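You operate a simulated robot arm through the tools that you are given. There is no shell and no other tool. Be economical: measure what you need, move in short steps, check, and stop when the job is done.

You are at the controls of a simulated robot arm. One attempt, no reset.

Task
Wheel off: plug into its cup, drain the cloudy basin, plug it again, refill between its two lines, tap shut.
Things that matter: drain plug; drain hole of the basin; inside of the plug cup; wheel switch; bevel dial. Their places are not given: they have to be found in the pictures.

Only the result counts: the job must be done as asked and must still hold three seconds after the hand-in. Knocking over, shifting, dropping, spilling or breaking anything else fails it.

Robot
A 7-joint arm with a two-finger parallel gripper, fixed in place. Base frame: the origin is at the foot of the arm, x ahead of it, y to its left, z up; the work surface is at about z = 6. Units: mm, rad, N and s.
With the tool pointing down near the work surface it reaches from about 240 to 620 mm from the base axis. Its first joint turns from -1.152 to 1.152 rad. Payload 2.6 kg.
The TCP is the grasp point between the finger pads, 30 mm short of the fingertips. In the tool frame z runs along the fingers and y along their closing line. Largest opening 94 mm; finger width 28, thickness 10; the body of the gripper, 50 by 96 mm, starts 55 mm behind the TCP.
Orientation is told as [roll, pitch, yaw] about the base's x, y, z axes, in that order, counted from this pose: with the fingers straight down and closing along the base's y, the tool's x points along the base's -x, its y along +y and its z along -z.

Tools
- The arm moves only by the tool arm_command. Its argument "series" is a list of rows, each an object of numbers (a shift or turn left out is 0, a gripper value left out holds the last): "x", "y", "z": the shift along the tool's x, y, z in units of 50 mm (1.0 is 50 mm); "ax", "ay", "az": the turn, a rotation vector about the tool's x, y, z in units of 6 degrees (1.0 is 6 degrees). In form: [{"x": .., "y": .., "z": .., "ax": .., "ay": .., "az": ..}, ...]. A call has 1 to 12 rows; each row shifts and turns the commanded pose from where the row before left it, along the tool's axes as they then stand. "claw" is the gripper command, from -1 (shut) to 1 (fully open), values between in proportion, set as the call begins (left out, the last holds). A call with a number of a shift or a turn outside -1 to 1 is refused whole. Rows are played at 5 a second. More than 50 mm and 0.15 rad between two rows, or a gripper value outside its range, and nothing of the call is played. A pose out of reach is approached as far as the arm can. The call stops where the force on the tool passes 40 N (or 10 N more than at its start, if that is more) or the arm is blocked; 0.2 s more then pass. Each finger travels about 72 mm/s and halts on what it meets, pressing with about 35 N; the grip force reading is that of the motor and also rises with nothing between the fingers. The clock runs only during rows and for 0.2 s after the last one: add rows that do not move to give the fingers time. It gives the time, the measured TCP pose, the force on the tool (base axes), the opening and the grip force at its end, in the units of the frame above (readings bear some noise), and new pictures: "views" is both (left out), scene, wrist or none.
- Cameras (640 x 400 px; columns grow to the right, rows downward): "scene" is fixed at [34.1, 435.8, 583.9]; the picture's right is [-0.82, -0.57, 0.00], its down [-0.30, 0.44, -0.85] and it looks along [0.48, -0.70, -0.53] (base axes); focal length 316 px, centre (320, 200). "wrist" rides on the gripper at [-37, 0, -58] in the tool frame; the picture's right is [0.00, -1.00, 0.00], its down [0.97, 0.00, -0.24] and it looks along [0.24, 0.00, 0.97] (tool axes); focal length 218 px, centre (320, 200).
- probe_pixels(camera, pixels): for up to 12 pixels [column, row] of the newest picture of that camera ("zoom" is the newest enlarged one), the place [x, y, z] in the base frame of the surface seen there, good to about 2 mm, but the place of the scene camera against the robot may be out by one fixed shift of up to 25 mm in any direction. No time passes.
- close_up(camera, box): a new picture of the part [left, top, right, bottom] of that camera's present view, enlarged. No time passes.
- sign_off(): hands the job in; it is judged then, once.

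Work in short steps. Measure before you move; look again where a grasp or a placing could have gone wrong, and mend it. You have 80 turns and 120 pictures in all, those below and enlarged ones among them. Open the gripper and draw the arm clear of the work before you hand the job in, unless the task says otherwise; then end with one line.

The tools are called after "Request:" as a command line: name --argument value ..., lists and objects as JSON in quotes. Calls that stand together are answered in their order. arm_command: Moves the arm, as the interface text tells. Its arguments: {"type":"object","properties":{"series":{"type":"array","items":{"type":"object","properties":{"x":{"type":"number"},"y":{"type":"number"},"z":{"type":"number"},"ax":{"type":"number"},"ay":{"type":"number"},"az":{"type":"number"}}}},"claw":{"type":"number"},"views":{"type":"string","enum":["both","scene","wrist","none"]}},"required":["series"]} The other tools are called the same way: probe_pixels (camera, pixels) gives the place of the surface under pixels of a picture; close_up (camera, box) takes an enlarged picture of a part of a camera's view; sign_off () hands the job in.

At the start:

```text
time_s: 0.0
position: [323.6, -140.7, 316.2]
orientation: [0.001, 0.0, 0.001]
wrist_force: [-0.5, -0.4, 0.5]
gripper_width: 93.9
grasp_force: 0.0
```

scene: 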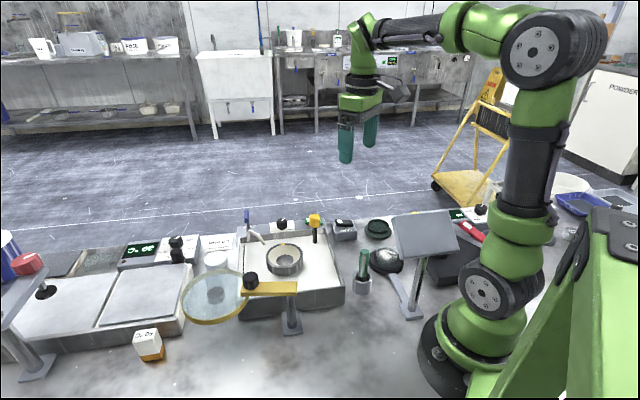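
wrist: 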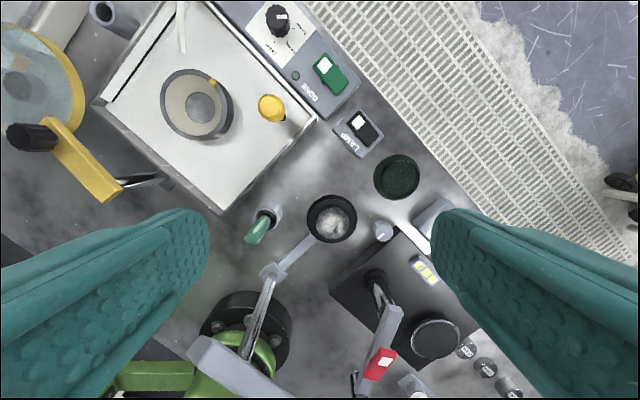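

The wrist picture shows a tray with a ring/wheel near (198,103), a yellow knob (270,108), a switch (330,72), and a dial (277,18). I take enlarged pictures to identify the parts.

Request:
close_up --camera "scene" --box '[180, 200, 360, 340]'

Request:
close_up --camera "wrist" --box '[80, 0, 400, 220]'

Request:
close_up --camera "scene" --box '[0, 200, 220, 360]'

Request:
close_up --camera "scene" --box '[330, 180, 510, 320]'

```text
2.86 times, centred on (270, 270) of scene
```

zoom: 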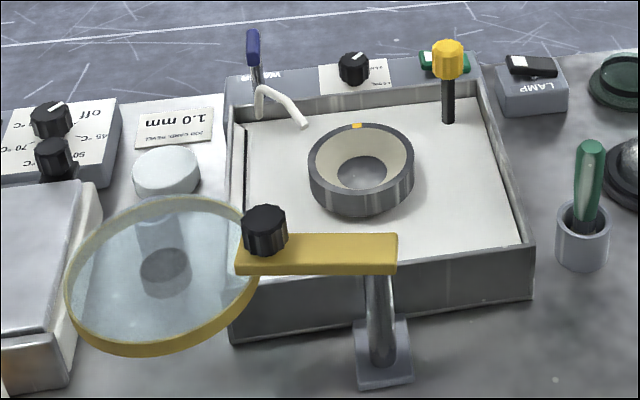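

```text
1.82 times, centred on (240, 110) of wrist
```

zoom: 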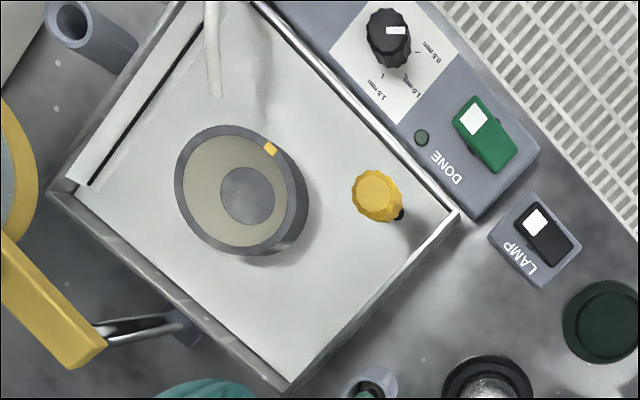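

```text
2.50 times, centred on (110, 280) of scene
```

zoom: 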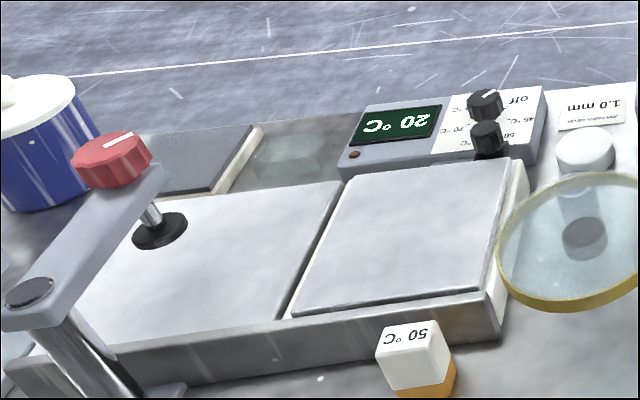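

```text
2.86 times, centred on (420, 250) of scene
```

zoom: 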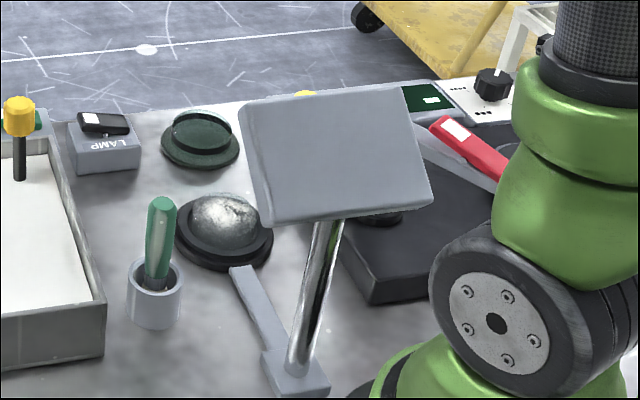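

I locate the tray, the yellow knob, the switch, the dial, the grey tube and the tap with wrist probes.

Request:
probe_pixels --camera "wrist" --pixels '[[270, 107], [198, 103], [330, 72], [277, 18], [110, 18], [181, 40], [100, 102], [220, 210], [312, 118], [240, 170], [362, 128], [258, 228]]'

Request:
probe_pixels --camera "scene" --pixels '[[314, 218], [247, 214], [281, 222], [285, 262], [217, 258], [265, 238], [320, 260], [314, 236], [176, 242]]'

```text
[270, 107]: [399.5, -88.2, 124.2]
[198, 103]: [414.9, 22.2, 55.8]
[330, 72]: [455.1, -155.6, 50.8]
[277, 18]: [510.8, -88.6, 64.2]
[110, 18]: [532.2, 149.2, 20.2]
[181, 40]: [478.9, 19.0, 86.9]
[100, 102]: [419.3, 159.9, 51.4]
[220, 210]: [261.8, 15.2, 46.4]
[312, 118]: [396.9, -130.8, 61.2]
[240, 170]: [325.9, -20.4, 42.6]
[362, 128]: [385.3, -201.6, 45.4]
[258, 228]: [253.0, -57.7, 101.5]
```

```text
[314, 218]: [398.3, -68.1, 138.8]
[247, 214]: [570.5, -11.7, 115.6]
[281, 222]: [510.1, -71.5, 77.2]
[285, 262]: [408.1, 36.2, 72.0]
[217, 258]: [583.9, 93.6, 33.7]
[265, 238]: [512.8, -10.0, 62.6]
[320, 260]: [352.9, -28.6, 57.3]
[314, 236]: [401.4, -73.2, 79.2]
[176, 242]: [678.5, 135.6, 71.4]
```

The knob at (400,-88,124) on a black stem looks like the drain plug. I go above the basin for a better look.

Request:
arm_command --series '[{"y": 0.6, "x": -0.5}, {"y": 0.6, "x": -0.5}, {"y": 0.6, "x": -0.5}, {"y": 0.6, "x": -0.5}, {}]' --views "both"

```text
time_s: 1.2
position: [423.0, -22.0, 318.8]
orientation: [0.001, 0.0, 0.001]
wrist_force: [-0.1, 0.8, 0.5]
gripper_width: 94.2
grasp_force: 0.1
```

scene: 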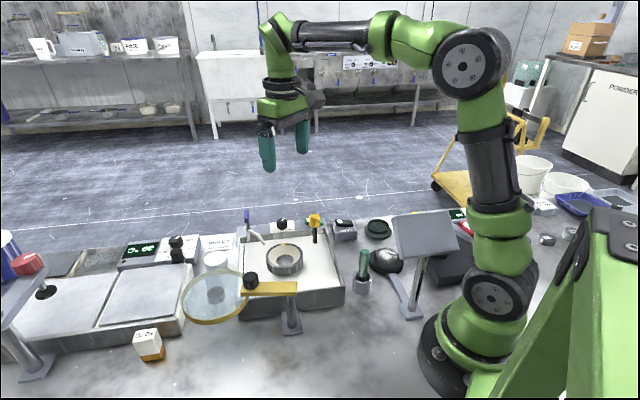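
wrist: 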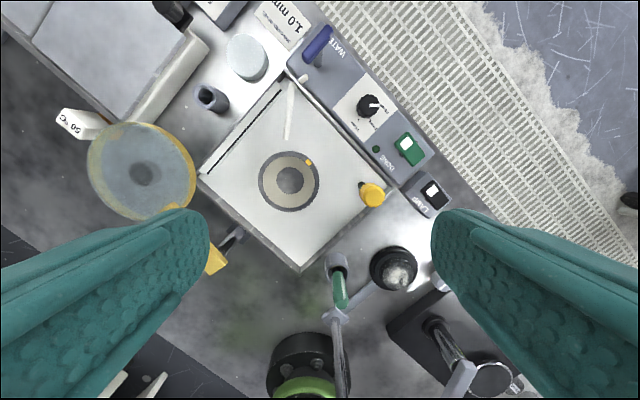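

Request:
close_up --camera "wrist" --box '[190, 0, 470, 270]'

Request:
close_up --camera "wrist" --box '[280, 10, 460, 220]'

Request:
close_up --camera "wrist" --box '[170, 20, 300, 130]'

```text
1.48 times, centred on (330, 135) of wrist
```

zoom: 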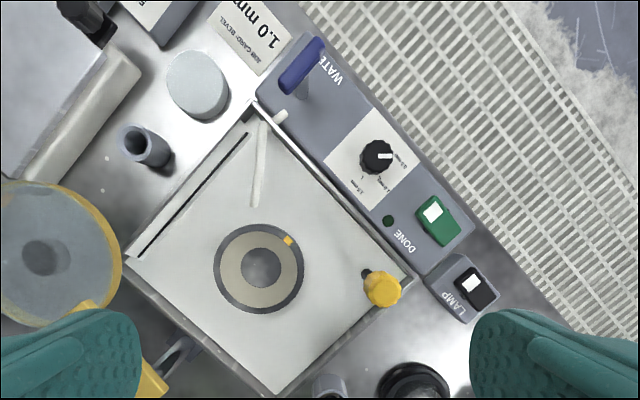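

```text
1.90 times, centred on (370, 115) of wrist
```

zoom: 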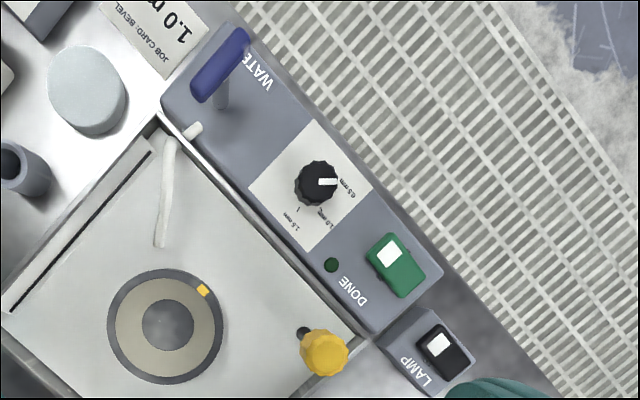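

```text
3.64 times, centred on (235, 75) of wrist
```

zoom: 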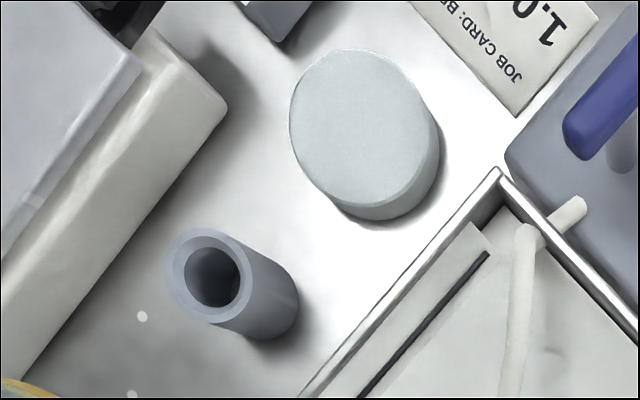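

The grey tube at (205,95) is the empty plug cup; the wheel mark has not moved so the wheel is at rest. I measure the plug, cup, lever, and level plate.

Request:
close_up --camera "wrist" --box '[335, 160, 415, 220]'

Request:
probe_pixels --camera "wrist" --pixels '[[373, 196], [349, 185], [212, 92], [205, 95], [318, 42], [311, 62], [304, 78], [288, 130], [260, 106], [240, 130], [406, 145], [250, 160]]'

Request:
close_up --camera "scene" --box '[230, 200, 350, 280]'

```text
6.67 times, centred on (375, 190) of wrist
```

zoom: 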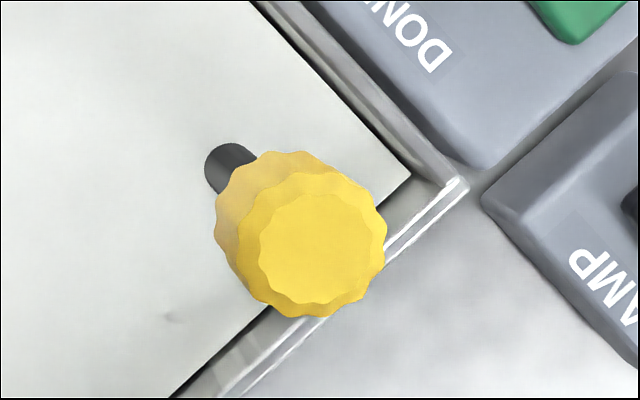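

```text
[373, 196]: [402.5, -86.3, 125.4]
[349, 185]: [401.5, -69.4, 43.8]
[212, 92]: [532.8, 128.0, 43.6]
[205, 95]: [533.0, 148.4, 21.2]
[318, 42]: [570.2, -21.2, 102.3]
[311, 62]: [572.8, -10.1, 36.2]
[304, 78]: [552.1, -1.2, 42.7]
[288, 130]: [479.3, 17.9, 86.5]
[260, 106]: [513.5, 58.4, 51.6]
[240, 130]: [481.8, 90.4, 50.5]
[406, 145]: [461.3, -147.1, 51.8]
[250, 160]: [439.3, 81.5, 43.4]
```

```text
5.00 times, centred on (290, 240) of scene
```

zoom: 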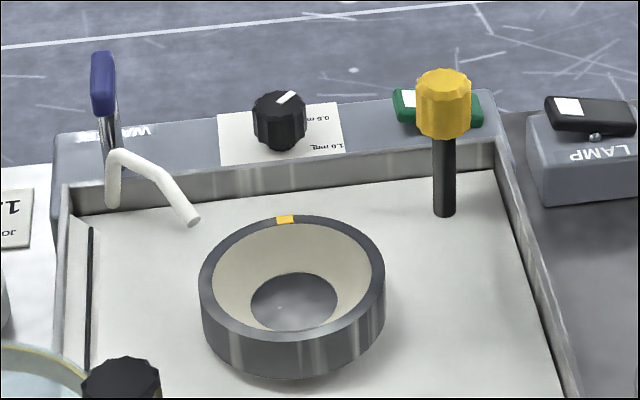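

Water surface reads about z 43. I probe the knob edges, stem, cup rim, and the magnifier and round box near the cup for clearance.

Request:
probe_pixels --camera "wrist" --pixels '[[361, 186], [369, 199], [383, 199], [373, 191], [376, 206], [197, 95], [214, 98], [207, 88], [204, 106], [140, 130], [190, 165], [248, 55]]'

Request:
probe_pixels --camera "wrist" --pixels '[[321, 30], [315, 48], [306, 60], [372, 105], [400, 140], [414, 152], [432, 190], [195, 40], [217, 260], [290, 182], [308, 161], [240, 240]]'

```text
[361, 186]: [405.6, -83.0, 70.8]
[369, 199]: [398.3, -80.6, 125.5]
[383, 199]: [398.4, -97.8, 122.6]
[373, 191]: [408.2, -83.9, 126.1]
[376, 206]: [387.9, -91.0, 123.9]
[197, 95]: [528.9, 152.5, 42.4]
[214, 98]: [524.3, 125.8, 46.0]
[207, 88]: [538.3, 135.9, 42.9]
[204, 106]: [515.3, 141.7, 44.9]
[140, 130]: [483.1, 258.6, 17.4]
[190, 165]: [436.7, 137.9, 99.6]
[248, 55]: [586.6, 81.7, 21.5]
```

```text
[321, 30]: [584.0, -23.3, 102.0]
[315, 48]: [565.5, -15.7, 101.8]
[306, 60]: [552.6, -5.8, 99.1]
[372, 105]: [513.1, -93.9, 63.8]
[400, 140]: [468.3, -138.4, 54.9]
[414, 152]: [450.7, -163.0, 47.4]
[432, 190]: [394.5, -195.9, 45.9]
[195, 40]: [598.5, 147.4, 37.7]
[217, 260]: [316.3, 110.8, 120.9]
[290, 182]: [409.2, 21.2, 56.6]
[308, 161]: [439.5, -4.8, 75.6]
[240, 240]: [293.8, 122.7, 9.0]
```

The knob centre is about (399.5,-87.5), z up to 125; cup rim centre about (527,139) at z 43. I move over the plug with the gripper at ~60 mm.

Request:
arm_command --series '[{"x": 0.235, "y": -0.65}, {"x": 0.235, "y": -0.66}, {"z": 0.9}, {"z": 0.9}, {"z": 0.4}, {}]' --claw 0.28 --views "wrist"

```text
time_s: 2.6
position: [396.3, -84.7, 206.6]
orientation: [0.0, 0.0, 0.001]
wrist_force: [-0.1, -0.1, -0.6]
gripper_width: 60.1
grasp_force: 0.1
```

wrist: 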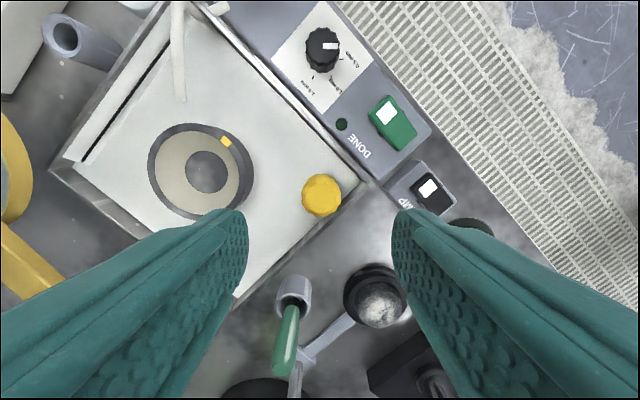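

Request:
probe_pixels --camera "wrist" --pixels '[[321, 195], [304, 195], [339, 195], [321, 178], [322, 212], [65, 40], [50, 40], [76, 30], [62, 17], [70, 52], [290, 320], [320, 181]]'

Request:
close_up --camera "wrist" --box '[260, 0, 480, 230]'

```text
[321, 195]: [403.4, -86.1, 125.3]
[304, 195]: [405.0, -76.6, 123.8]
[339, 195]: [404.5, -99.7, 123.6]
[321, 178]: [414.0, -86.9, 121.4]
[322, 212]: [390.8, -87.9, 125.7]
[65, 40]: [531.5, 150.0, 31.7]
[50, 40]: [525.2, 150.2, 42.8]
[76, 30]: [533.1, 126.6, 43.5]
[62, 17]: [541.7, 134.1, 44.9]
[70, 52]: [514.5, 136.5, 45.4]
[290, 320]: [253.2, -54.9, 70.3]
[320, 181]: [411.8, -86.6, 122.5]
```

```text
1.74 times, centred on (370, 115) of wrist
```

zoom: 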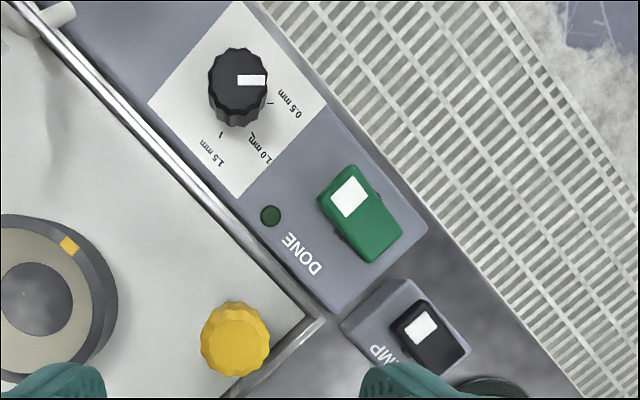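

Knob centre (402,-87.7). I descend so the pads are at z ≈ 113 and grip.

Request:
arm_command --series '[{"x": -0.114, "y": -0.06, "z": 0.3}, {"z": 0.6}, {"z": 0.5}, {"z": 0.47}, {}]' --views "wrist"

Request:
arm_command --series '[{}, {}, {}, {}]' --claw -1 --views "both"

```text
time_s: 3.8
position: [405.3, -89.1, 111.7]
orientation: [-0.001, 0.001, 0.001]
wrist_force: [1.6, 0.2, 0.1]
gripper_width: 60.2
grasp_force: 0.0
```

wrist: 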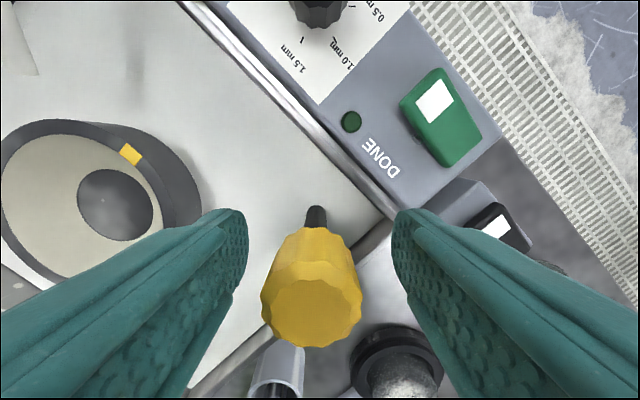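

```text
time_s: 4.8
position: [405.0, -88.8, 111.1]
orientation: [0.001, 0.0, 0.002]
wrist_force: [-0.3, 0.7, -1.2]
gripper_width: 26.1
grasp_force: 35.2
```

scene: 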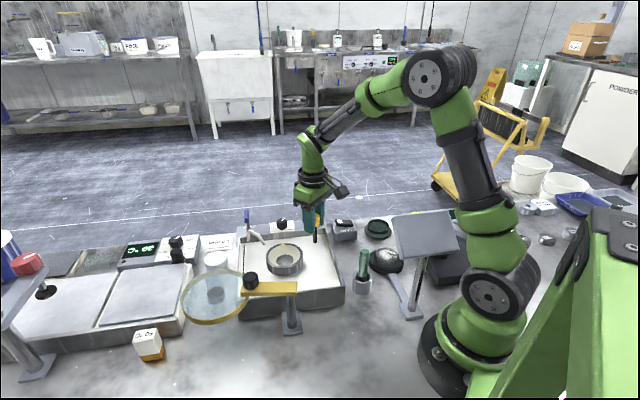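
wrist: 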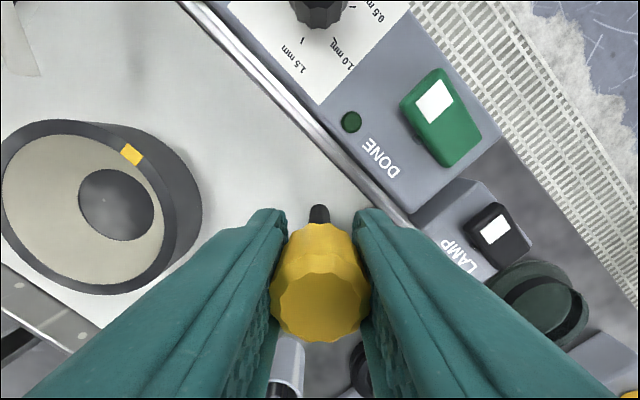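

Grip is firm (26.1 mm, seated TCP z ≈ 111). I lift the plug straight up.

Request:
arm_command --series '[{"z": -0.3}, {"z": -0.5}, {"z": -0.7}, {"z": -0.8}, {}]' --views "both"

```text
time_s: 6.0
position: [404.7, -89.6, 226.1]
orientation: [0.0, 0.001, 0.0]
wrist_force: [0.5, 0.3, 0.3]
gripper_width: 26.3
grasp_force: 35.0
```

scene: 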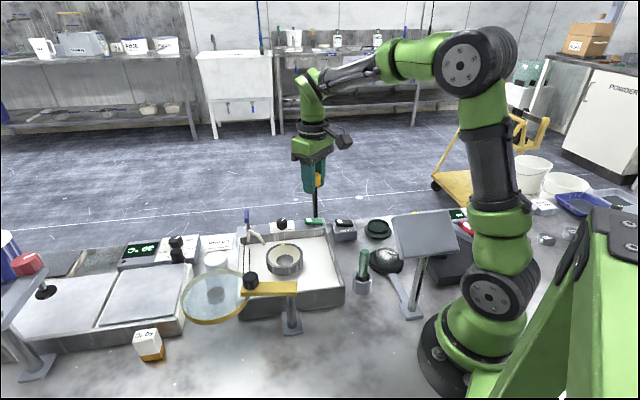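
wrist: 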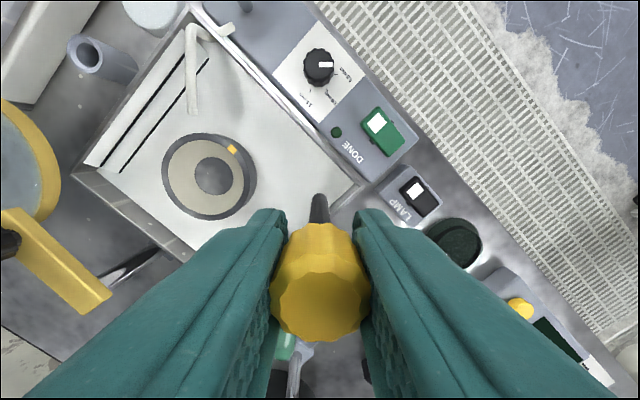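

Draining has begun and both level lines now show. I check the plug's hanging length before going to the cup.

Request:
close_up --camera "scene" --box '[270, 140, 360, 240]'

Request:
close_up --camera "wrist" --box '[60, 0, 240, 200]'

Request:
probe_pixels --camera "scene" --pixels '[[314, 215], [315, 221], [314, 200], [281, 222]]'

Request:
probe_pixels --camera "wrist" --pixels '[[91, 52], [72, 50], [90, 35], [102, 50], [84, 72], [150, 100], [180, 80]]'

```text
4.00 times, centred on (315, 190) of scene
```

zoom: 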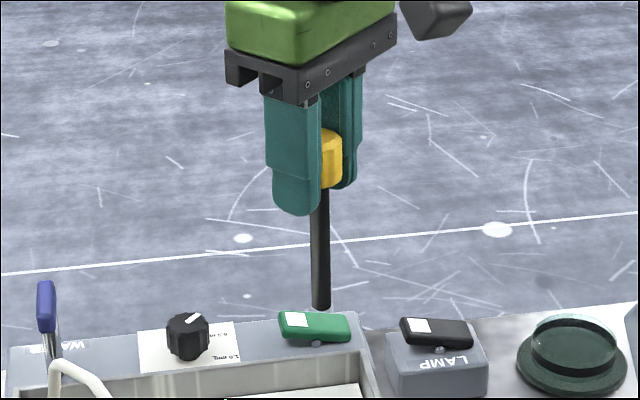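

```text
2.00 times, centred on (150, 100) of wrist
```

zoom: 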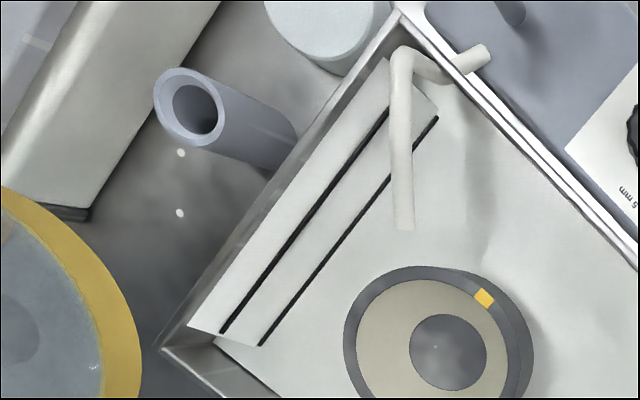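

```text
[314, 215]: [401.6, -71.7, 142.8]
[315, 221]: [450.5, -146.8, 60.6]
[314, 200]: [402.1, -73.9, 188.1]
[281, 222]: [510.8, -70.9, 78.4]
```

```text
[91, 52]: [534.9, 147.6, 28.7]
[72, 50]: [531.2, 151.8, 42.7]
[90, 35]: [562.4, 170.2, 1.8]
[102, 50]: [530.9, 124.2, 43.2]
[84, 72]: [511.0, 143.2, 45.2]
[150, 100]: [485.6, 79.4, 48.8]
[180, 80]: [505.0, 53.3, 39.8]
```

Stem end is about 100 mm below TCP. Cup rim centre computes to (529,138), bore ~24 mm; I traverse high to TCP (532,137).

Request:
arm_command --series '[{"x": -0.424, "y": 0.755}, {"x": -0.424, "y": 0.755}, {"x": -0.424, "y": 0.755}, {"x": -0.424, "y": 0.755}, {"x": -0.424, "y": 0.755}, {"x": -0.424, "y": 0.755}, {}, {}]' --views "both"

```text
time_s: 7.8
position: [531.8, 138.2, 226.7]
orientation: [0.001, 0.0, 0.002]
wrist_force: [0.8, -0.1, 0.2]
gripper_width: 26.3
grasp_force: 35.2
```

scene: 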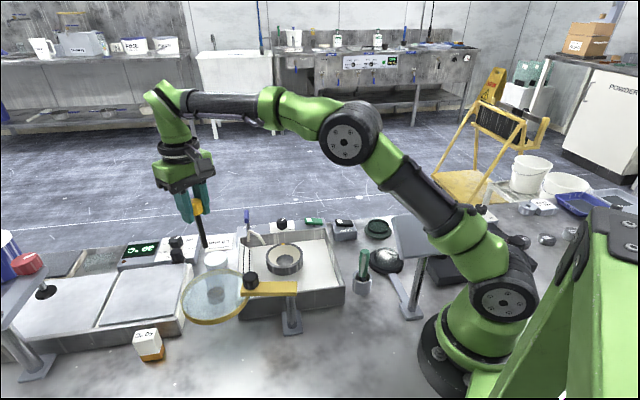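
wrist: 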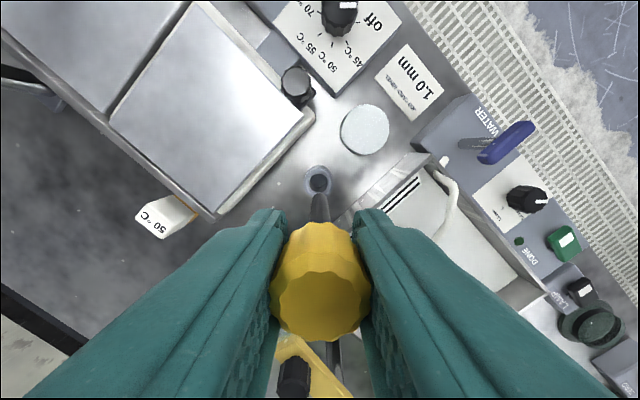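

The stem tip appears over the cup near (318,182). I zoom and check clearance to the magnifier knob at (295,375).

Request:
close_up --camera "wrist" --box '[270, 140, 370, 240]'

Request:
close_up --camera "scene" --box '[150, 170, 290, 300]'

Request:
probe_pixels --camera "wrist" --pixels '[[295, 375], [305, 180], [330, 180], [318, 168], [318, 183], [320, 200], [290, 345], [335, 385], [318, 195]]'

```text
4.00 times, centred on (320, 190) of wrist
```

zoom: 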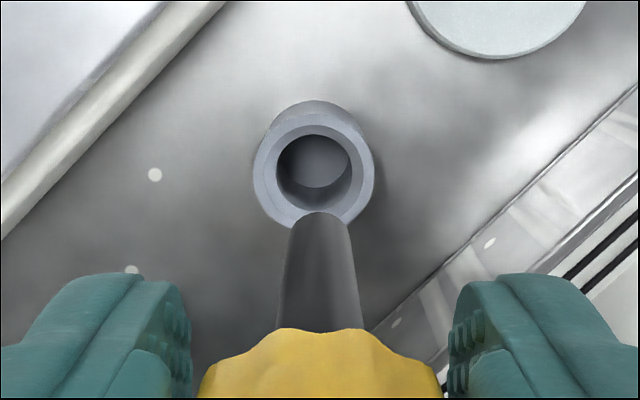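

```text
3.08 times, centred on (220, 235) of scene
```

zoom: 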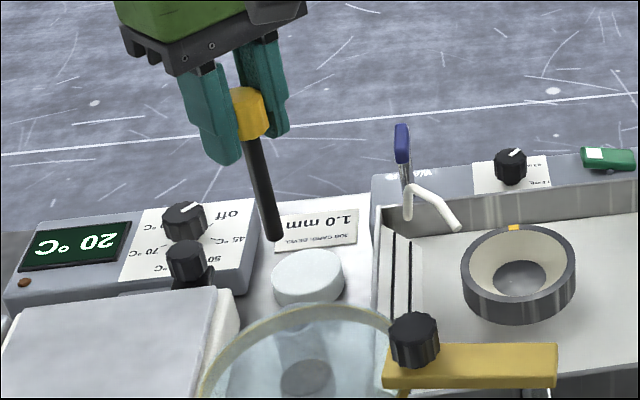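

```text
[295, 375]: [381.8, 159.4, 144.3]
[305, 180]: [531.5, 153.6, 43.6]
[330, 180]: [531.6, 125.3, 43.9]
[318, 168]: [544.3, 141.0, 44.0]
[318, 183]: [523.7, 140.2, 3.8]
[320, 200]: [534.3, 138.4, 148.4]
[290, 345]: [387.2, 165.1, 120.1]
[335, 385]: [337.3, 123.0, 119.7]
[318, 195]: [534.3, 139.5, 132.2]
```

Cup axis (528.5,139.8) vs stem axis (529.3,138.5): I correct slightly and lower until near the cup floor.

Request:
arm_command --series '[{"x": 0.015, "y": 0.025, "z": 0.4}, {"z": 0.5}, {"z": 0.5}, {"z": 0.4}, {"z": 0.3}, {}]' --views "both"

```text
time_s: 9.2
position: [531.2, 139.5, 122.2]
orientation: [0.0, 0.0, 0.002]
wrist_force: [0.0, 0.1, -1.5]
gripper_width: 26.4
grasp_force: 35.2
```

scene: 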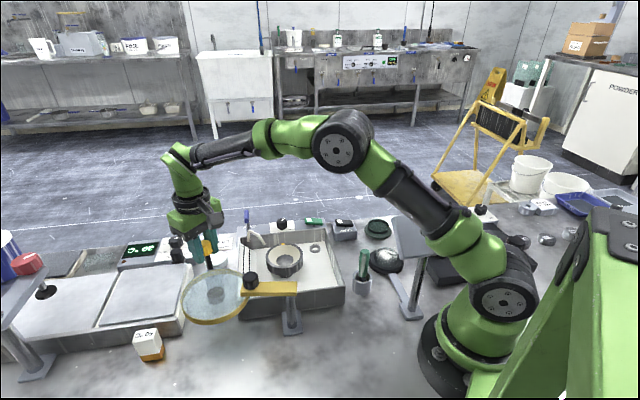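
wrist: 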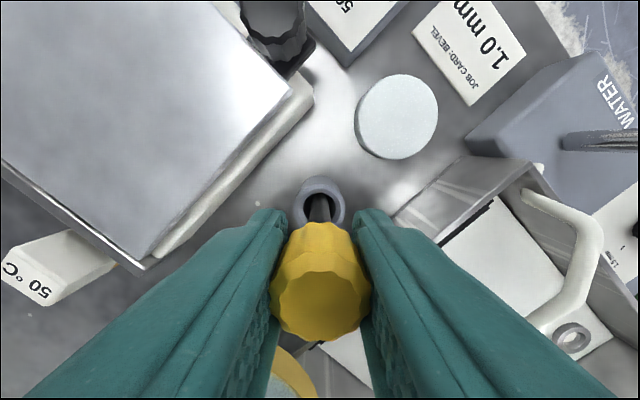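

The stem is inside the cup, and the drain hole is now visible in the emptied basin. I lower in small steps to contact.

Request:
arm_command --series '[{"z": 0.1}, {"z": 0.06}, {"z": 0.06}, {"z": 0.06}, {}]' --views "none"

```text
time_s: 10.4
position: [531.0, 138.6, 110.2]
orientation: [0.001, -0.006, 0.0]
wrist_force: [-2.7, -2.1, 14.0]
gripper_width: 25.9
grasp_force: 34.6
```

Contact with the cup floor (14 N). I ease up 2 mm and open the fingers partly.

Request:
arm_command --series '[{"z": -0.04}, {}]' --views "none"

Request:
arm_command --series '[{}, {}, {}]' --claw -0.1 --views "both"

```text
time_s: 11.0
position: [530.5, 138.0, 109.1]
orientation: [0.0, -0.001, 0.002]
wrist_force: [1.2, 0.6, 2.4]
gripper_width: 26.3
grasp_force: 34.8
```

```text
time_s: 11.8
position: [530.9, 137.4, 110.7]
orientation: [0.001, 0.0, 0.0]
wrist_force: [0.4, 0.2, 0.3]
gripper_width: 42.4
grasp_force: 0.1
```

scene: 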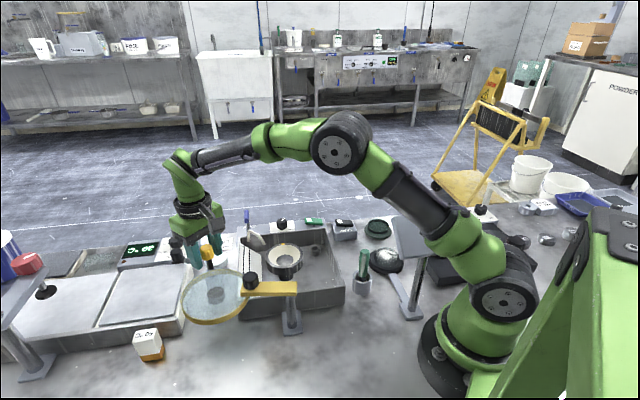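
wrist: 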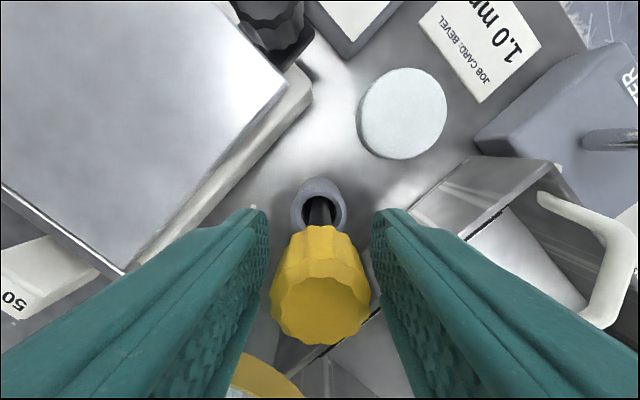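

The plug stands in the cup and the basin floor shows grey (drained). I rise to view everything and find the drain hole.

Request:
arm_command --series '[{"z": -0.4}, {"z": -0.6}, {"z": -0.8}, {"x": 0.7, "y": -0.7}, {"x": 0.7, "y": -0.7}, {}, {}]' --views "both"

```text
time_s: 13.4
position: [460.3, 69.1, 200.3]
orientation: [0.0, 0.0, -0.001]
wrist_force: [0.2, -0.6, 0.0]
gripper_width: 42.3
grasp_force: 0.0
```

scene: 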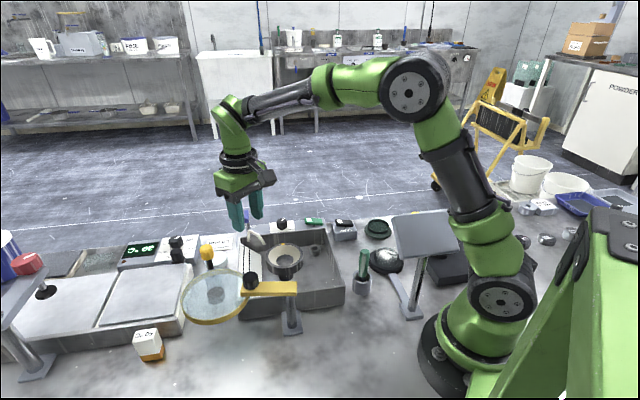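
wrist: 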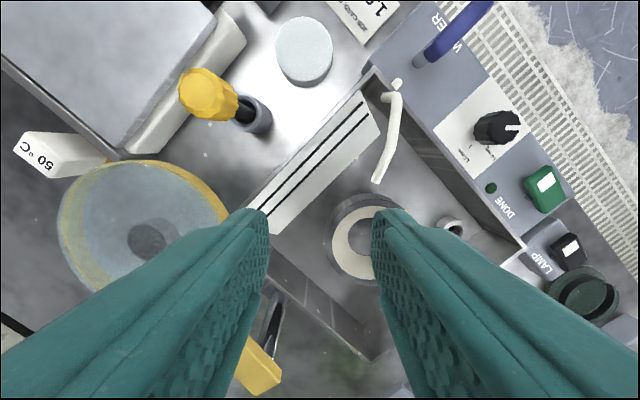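

The basin looks empty; the drain boss is at (452,226). I zoom and probe it, the lines, and the lever.

Request:
close_up --camera "wrist" --box '[250, 60, 490, 270]'

Request:
close_up --camera "wrist" --box '[370, 0, 510, 90]'

Request:
probe_pixels --camera "wrist" --pixels '[[452, 226], [442, 222], [462, 222], [450, 216], [452, 237], [325, 155], [355, 108], [270, 200], [365, 120], [210, 95], [430, 240], [310, 250]]'

Request:
probe_pixels --camera "wrist" --pixels '[[485, 8], [432, 50], [420, 60], [455, 30], [438, 40], [396, 85], [390, 130], [378, 180]]'

```text
1.90 times, centred on (370, 165) of wrist
```

zoom: 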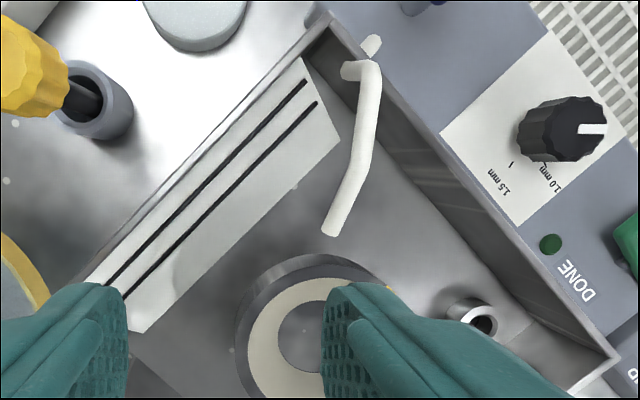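

```text
4.44 times, centred on (440, 45) of wrist
```

zoom: 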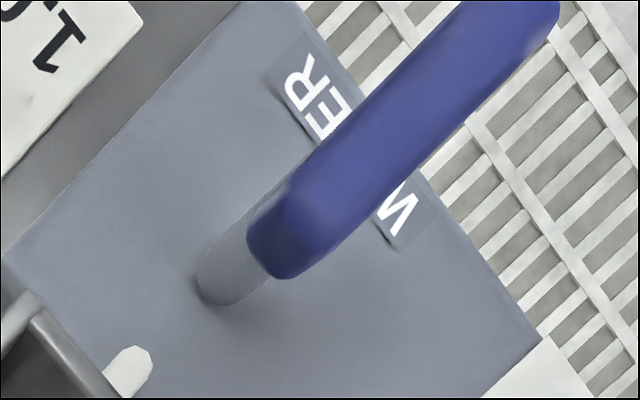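

```text
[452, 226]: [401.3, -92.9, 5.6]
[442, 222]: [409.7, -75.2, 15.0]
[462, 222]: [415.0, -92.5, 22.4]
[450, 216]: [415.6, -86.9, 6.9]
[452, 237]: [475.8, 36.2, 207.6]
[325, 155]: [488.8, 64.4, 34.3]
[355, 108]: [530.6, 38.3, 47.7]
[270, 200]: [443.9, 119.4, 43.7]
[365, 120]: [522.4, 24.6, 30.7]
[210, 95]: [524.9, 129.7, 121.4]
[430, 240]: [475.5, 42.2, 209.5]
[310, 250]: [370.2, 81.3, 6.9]
```

```text
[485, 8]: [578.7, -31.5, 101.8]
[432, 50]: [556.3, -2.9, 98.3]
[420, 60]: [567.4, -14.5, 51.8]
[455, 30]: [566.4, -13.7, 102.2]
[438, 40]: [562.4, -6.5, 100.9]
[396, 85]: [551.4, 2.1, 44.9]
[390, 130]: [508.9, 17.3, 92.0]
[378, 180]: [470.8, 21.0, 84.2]
```

Drain hole centre is about (405,-87), floor z ≈ 7. Lever is a flat blade on a vertical post at (566,-16,102). Now I go back over the plug to regrasp it.

Request:
arm_command --series '[{"x": -0.7, "y": 0.7}, {"x": -0.7, "y": 0.7}, {}]' --claw 0.28 --views "wrist"

```text
time_s: 14.2
position: [535.0, 139.3, 199.0]
orientation: [0.0, -0.002, 0.003]
wrist_force: [0.1, 0.7, 0.0]
gripper_width: 60.3
grasp_force: 0.0
```

wrist: 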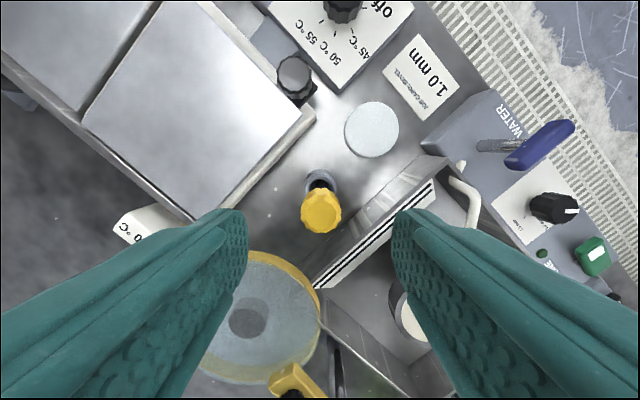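

Request:
probe_pixels --camera "wrist" --pixels '[[321, 212], [305, 212], [338, 212], [321, 196], [321, 228], [321, 188]]'

Request:
close_up --camera "wrist" --box '[280, 150, 360, 250]'

Request:
close_up --camera "scene" --box '[150, 200, 290, 320]'

```text
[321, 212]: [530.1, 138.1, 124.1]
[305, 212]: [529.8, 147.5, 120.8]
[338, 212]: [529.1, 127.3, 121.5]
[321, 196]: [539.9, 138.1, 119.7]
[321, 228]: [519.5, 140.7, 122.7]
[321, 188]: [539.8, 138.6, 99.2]
```

```text
4.00 times, centred on (320, 200) of wrist
```

zoom: 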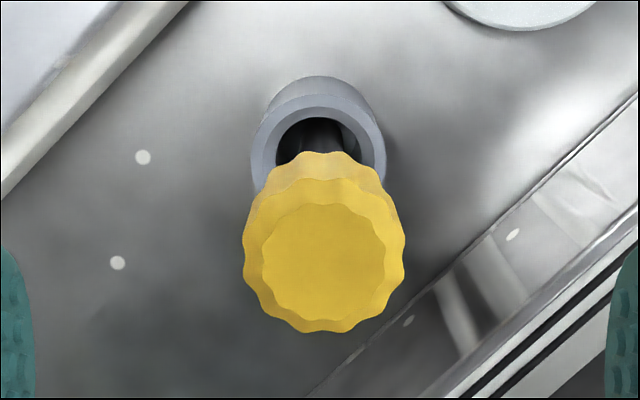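

```text
3.33 times, centred on (220, 260) of scene
```

zoom: 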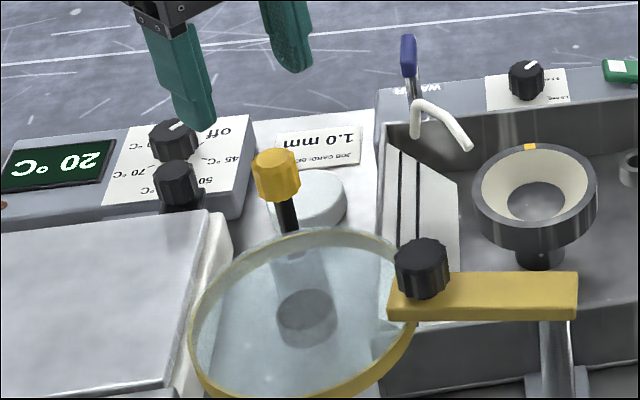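

The plug stands upright with knob centre (530,138). I descend and grip it again.

Request:
arm_command --series '[{"x": 0.05, "y": -0.02, "z": 0.37}, {"z": 0.5}, {"z": 0.5}, {"z": 0.4}, {}]' --views "none"

Request:
arm_command --series '[{}, {}, {}, {}]' --claw -1 --views "none"

Request:
arm_command --series '[{"z": -0.4}, {"z": -0.6}, {"z": -0.7}, {"z": -0.6}, {}]' --views "both"

```text
time_s: 15.4
position: [530.2, 138.2, 111.6]
orientation: [0.001, -0.001, -0.001]
wrist_force: [-0.2, 0.0, -0.5]
gripper_width: 60.0
grasp_force: 0.0
```

```text
time_s: 16.4
position: [530.2, 136.5, 110.8]
orientation: [0.0, 0.0, 0.001]
wrist_force: [0.0, -0.4, 0.0]
gripper_width: 26.5
grasp_force: 34.5
```

```text
time_s: 17.6
position: [528.2, 138.9, 228.2]
orientation: [0.001, 0.0, 0.002]
wrist_force: [-0.3, 0.6, -0.9]
gripper_width: 26.4
grasp_force: 34.9
```

scene: 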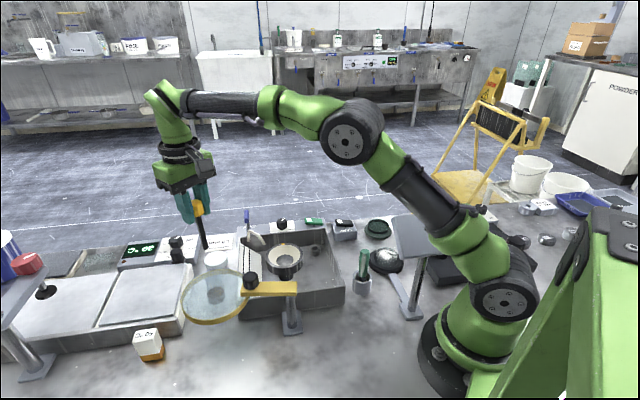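
wrist: 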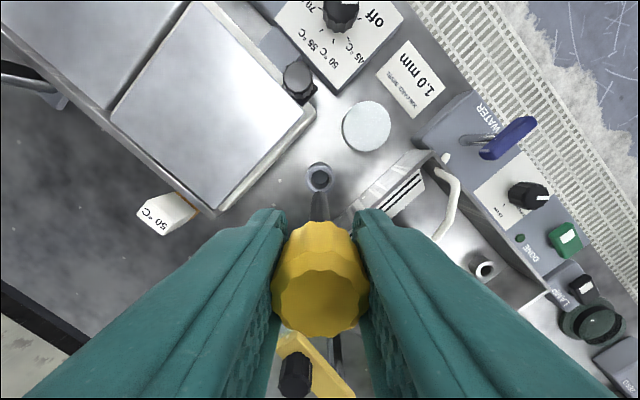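

Plug held. I traverse to above the drain hole.

Request:
arm_command --series '[{"x": 0.42, "y": -0.755}, {"x": 0.42, "y": -0.755}, {"x": 0.42, "y": -0.755}, {"x": 0.42, "y": -0.755}, {"x": 0.42, "y": -0.755}, {"x": 0.42, "y": -0.755}, {}, {}]' --views "wrist"

Request:
arm_command --series '[{"z": 0.5}, {"z": 0.6}, {}]' --views "wrist"

Request:
close_up --camera "wrist" --box '[270, 140, 370, 240]'

```text
time_s: 19.4
position: [402.0, -90.3, 225.4]
orientation: [-0.001, 0.0, 0.003]
wrist_force: [0.4, -0.4, -1.0]
gripper_width: 26.1
grasp_force: 35.2
```

wrist: 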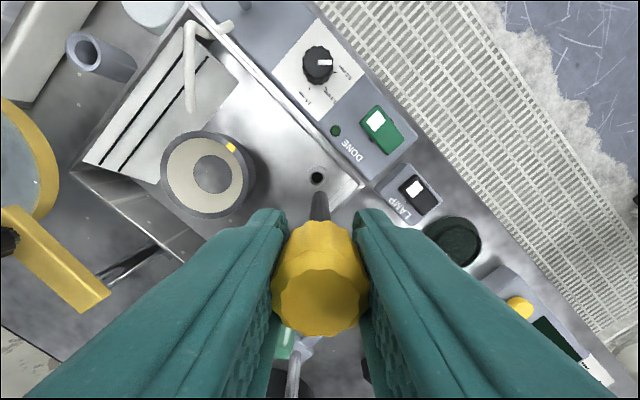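

```text
time_s: 20.2
position: [402.7, -90.3, 171.4]
orientation: [0.0, -0.001, 0.0]
wrist_force: [-0.1, 0.5, -0.8]
gripper_width: 26.3
grasp_force: 34.7
```

wrist: 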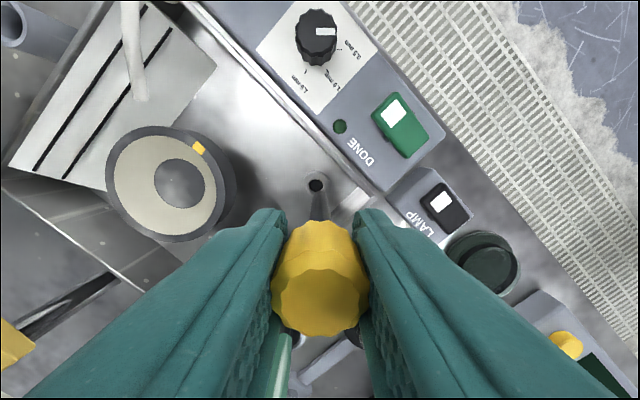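

```text
4.00 times, centred on (320, 190) of wrist
```

zoom: 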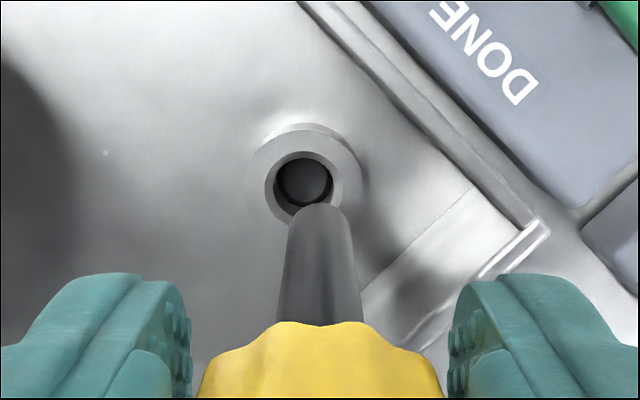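

Hole rim centre computes to (402.5,-86.6). I probe the stem's front face for its axis.

Request:
probe_pixels --camera "zoom" --pixels '[[318, 220], [320, 250], [322, 290], [265, 183], [347, 183], [306, 140], [290, 250], [352, 250]]'

```text
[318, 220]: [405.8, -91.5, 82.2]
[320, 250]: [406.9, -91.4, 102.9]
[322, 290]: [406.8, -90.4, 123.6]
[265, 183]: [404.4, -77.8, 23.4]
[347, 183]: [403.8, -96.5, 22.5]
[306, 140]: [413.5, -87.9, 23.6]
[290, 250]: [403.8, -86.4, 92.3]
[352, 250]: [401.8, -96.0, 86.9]
```

The stem axis is about (401.5,-91), hole (403,-87). I correct (+1.5,+4) and lower to just above the boss.

Request:
arm_command --series '[{"x": -0.03, "y": 0.08}, {"z": 0.35}, {"z": 0.3}, {}, {}]' --views "wrist"

Request:
close_up --camera "wrist" --box '[280, 150, 360, 250]'

```text
time_s: 21.4
position: [406.1, -85.7, 139.2]
orientation: [-0.001, 0.0, 0.001]
wrist_force: [-0.4, 1.4, -0.7]
gripper_width: 26.4
grasp_force: 35.5
```

wrist: 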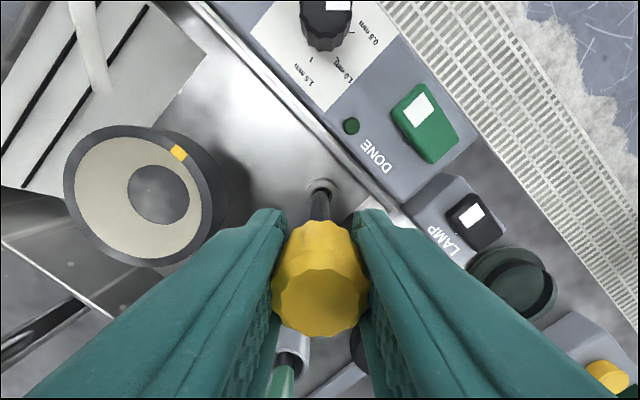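

```text
4.00 times, centred on (320, 200) of wrist
```

zoom: 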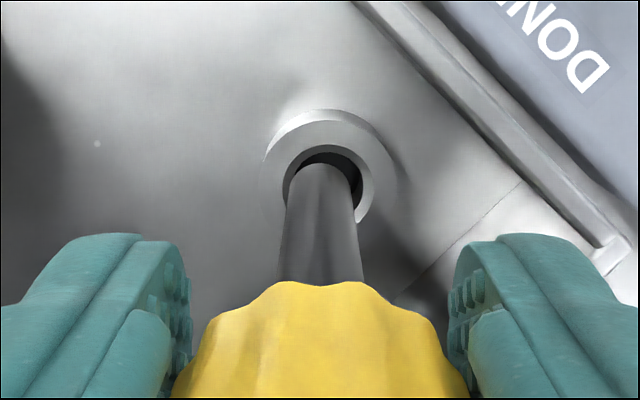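

The tip is ~1.5–2 mm too far in +x and ~1 mm in +y. I correct and lower slowly into the hole.

Request:
arm_command --series '[{"x": 0.035, "y": -0.02}, {"z": 0.15}, {"z": 0.1}, {"z": 0.1}, {}]' --views "wrist"

Request:
close_up --camera "wrist" --box '[280, 150, 360, 250]'

```text
time_s: 22.6
position: [403.1, -85.8, 123.0]
orientation: [0.0, 0.0, 0.0]
wrist_force: [-0.1, -0.3, 0.1]
gripper_width: 26.1
grasp_force: 34.8
```

wrist: 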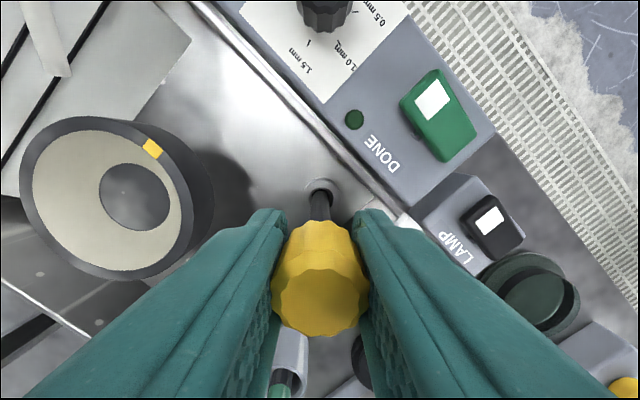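

```text
4.00 times, centred on (320, 200) of wrist
```

zoom: 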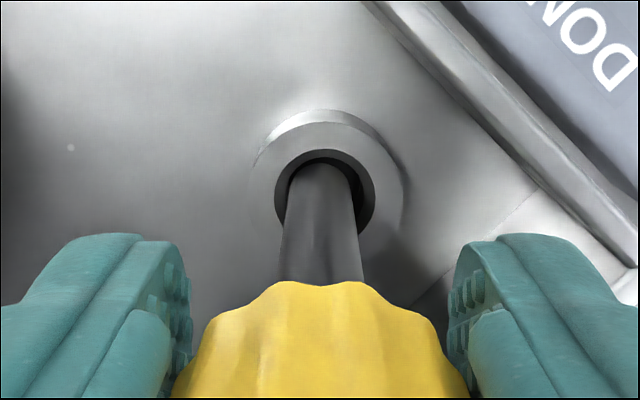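

Still well within the opening; tiny correction and down to contact.

Request:
arm_command --series '[{"x": 0.015, "y": -0.02}, {"z": 0.08}, {"z": 0.06}, {"z": 0.05}, {"z": 0.05}, {}]' --views "wrist"

Request:
close_up --camera "wrist" --box '[280, 150, 360, 250]'

```text
time_s: 24.0
position: [403.0, -86.4, 111.6]
orientation: [-0.002, -0.008, 0.002]
wrist_force: [1.5, -0.3, 24.7]
gripper_width: 26.5
grasp_force: 35.0
```

wrist: 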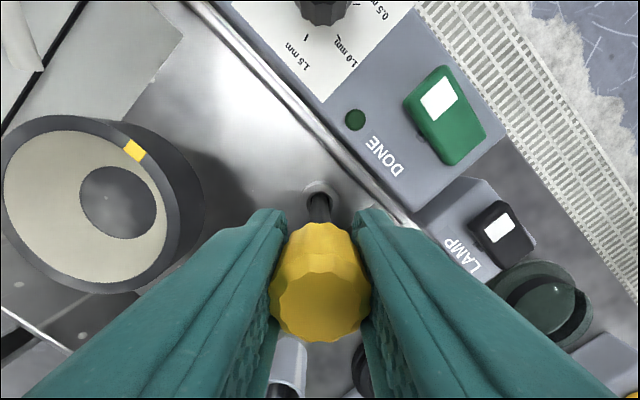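

```text
4.00 times, centred on (320, 200) of wrist
```

zoom: 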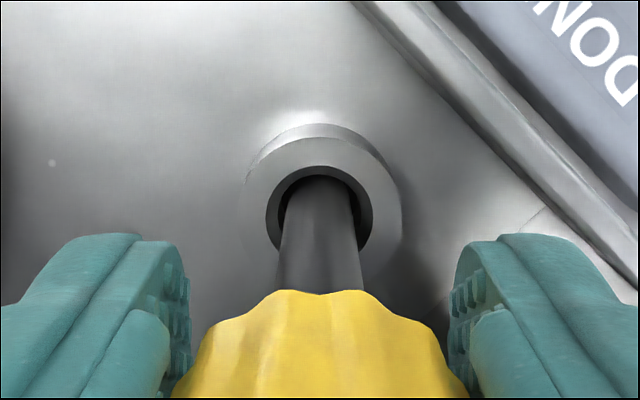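

Seated at z ≈ 111, as at the start, with 25 N. I ease off, release and rise.

Request:
arm_command --series '[{"z": -0.05}, {}]' --views "none"

Request:
arm_command --series '[{}, {}, {}]' --claw 0.1 --views "none"

Request:
arm_command --series '[{"z": -0.4}, {"z": -0.6}, {"z": -0.8}, {"x": -0.6, "y": 0.5}, {"x": -0.6, "y": 0.5}, {"x": -0.6, "y": 0.5}, {}, {}]' --views "both"

```text
time_s: 24.6
position: [400.9, -85.8, 111.8]
orientation: [0.0, -0.001, 0.002]
wrist_force: [10.1, 0.5, -0.9]
gripper_width: 26.3
grasp_force: 35.6
```

```text
time_s: 25.4
position: [400.5, -87.7, 112.7]
orientation: [0.0, 0.001, -0.001]
wrist_force: [-1.0, 0.0, -0.5]
gripper_width: 51.8
grasp_force: 0.1
```

```text
time_s: 27.2
position: [490.4, -13.1, 204.0]
orientation: [0.0, 0.0, -0.001]
wrist_force: [-0.1, 1.1, -1.1]
gripper_width: 51.5
grasp_force: 0.0
```

scene: 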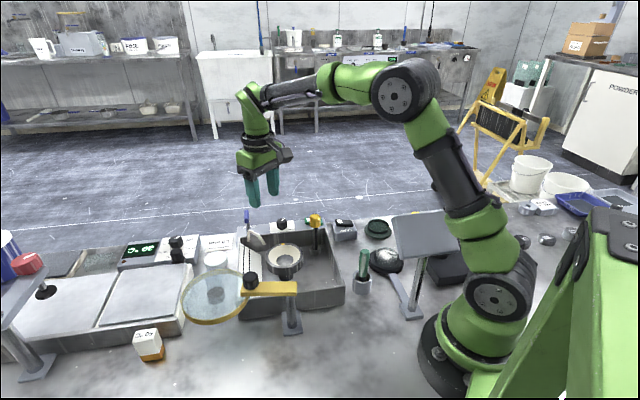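
wrist: 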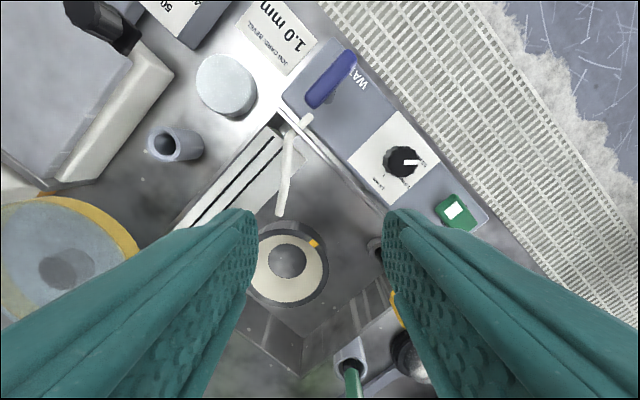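

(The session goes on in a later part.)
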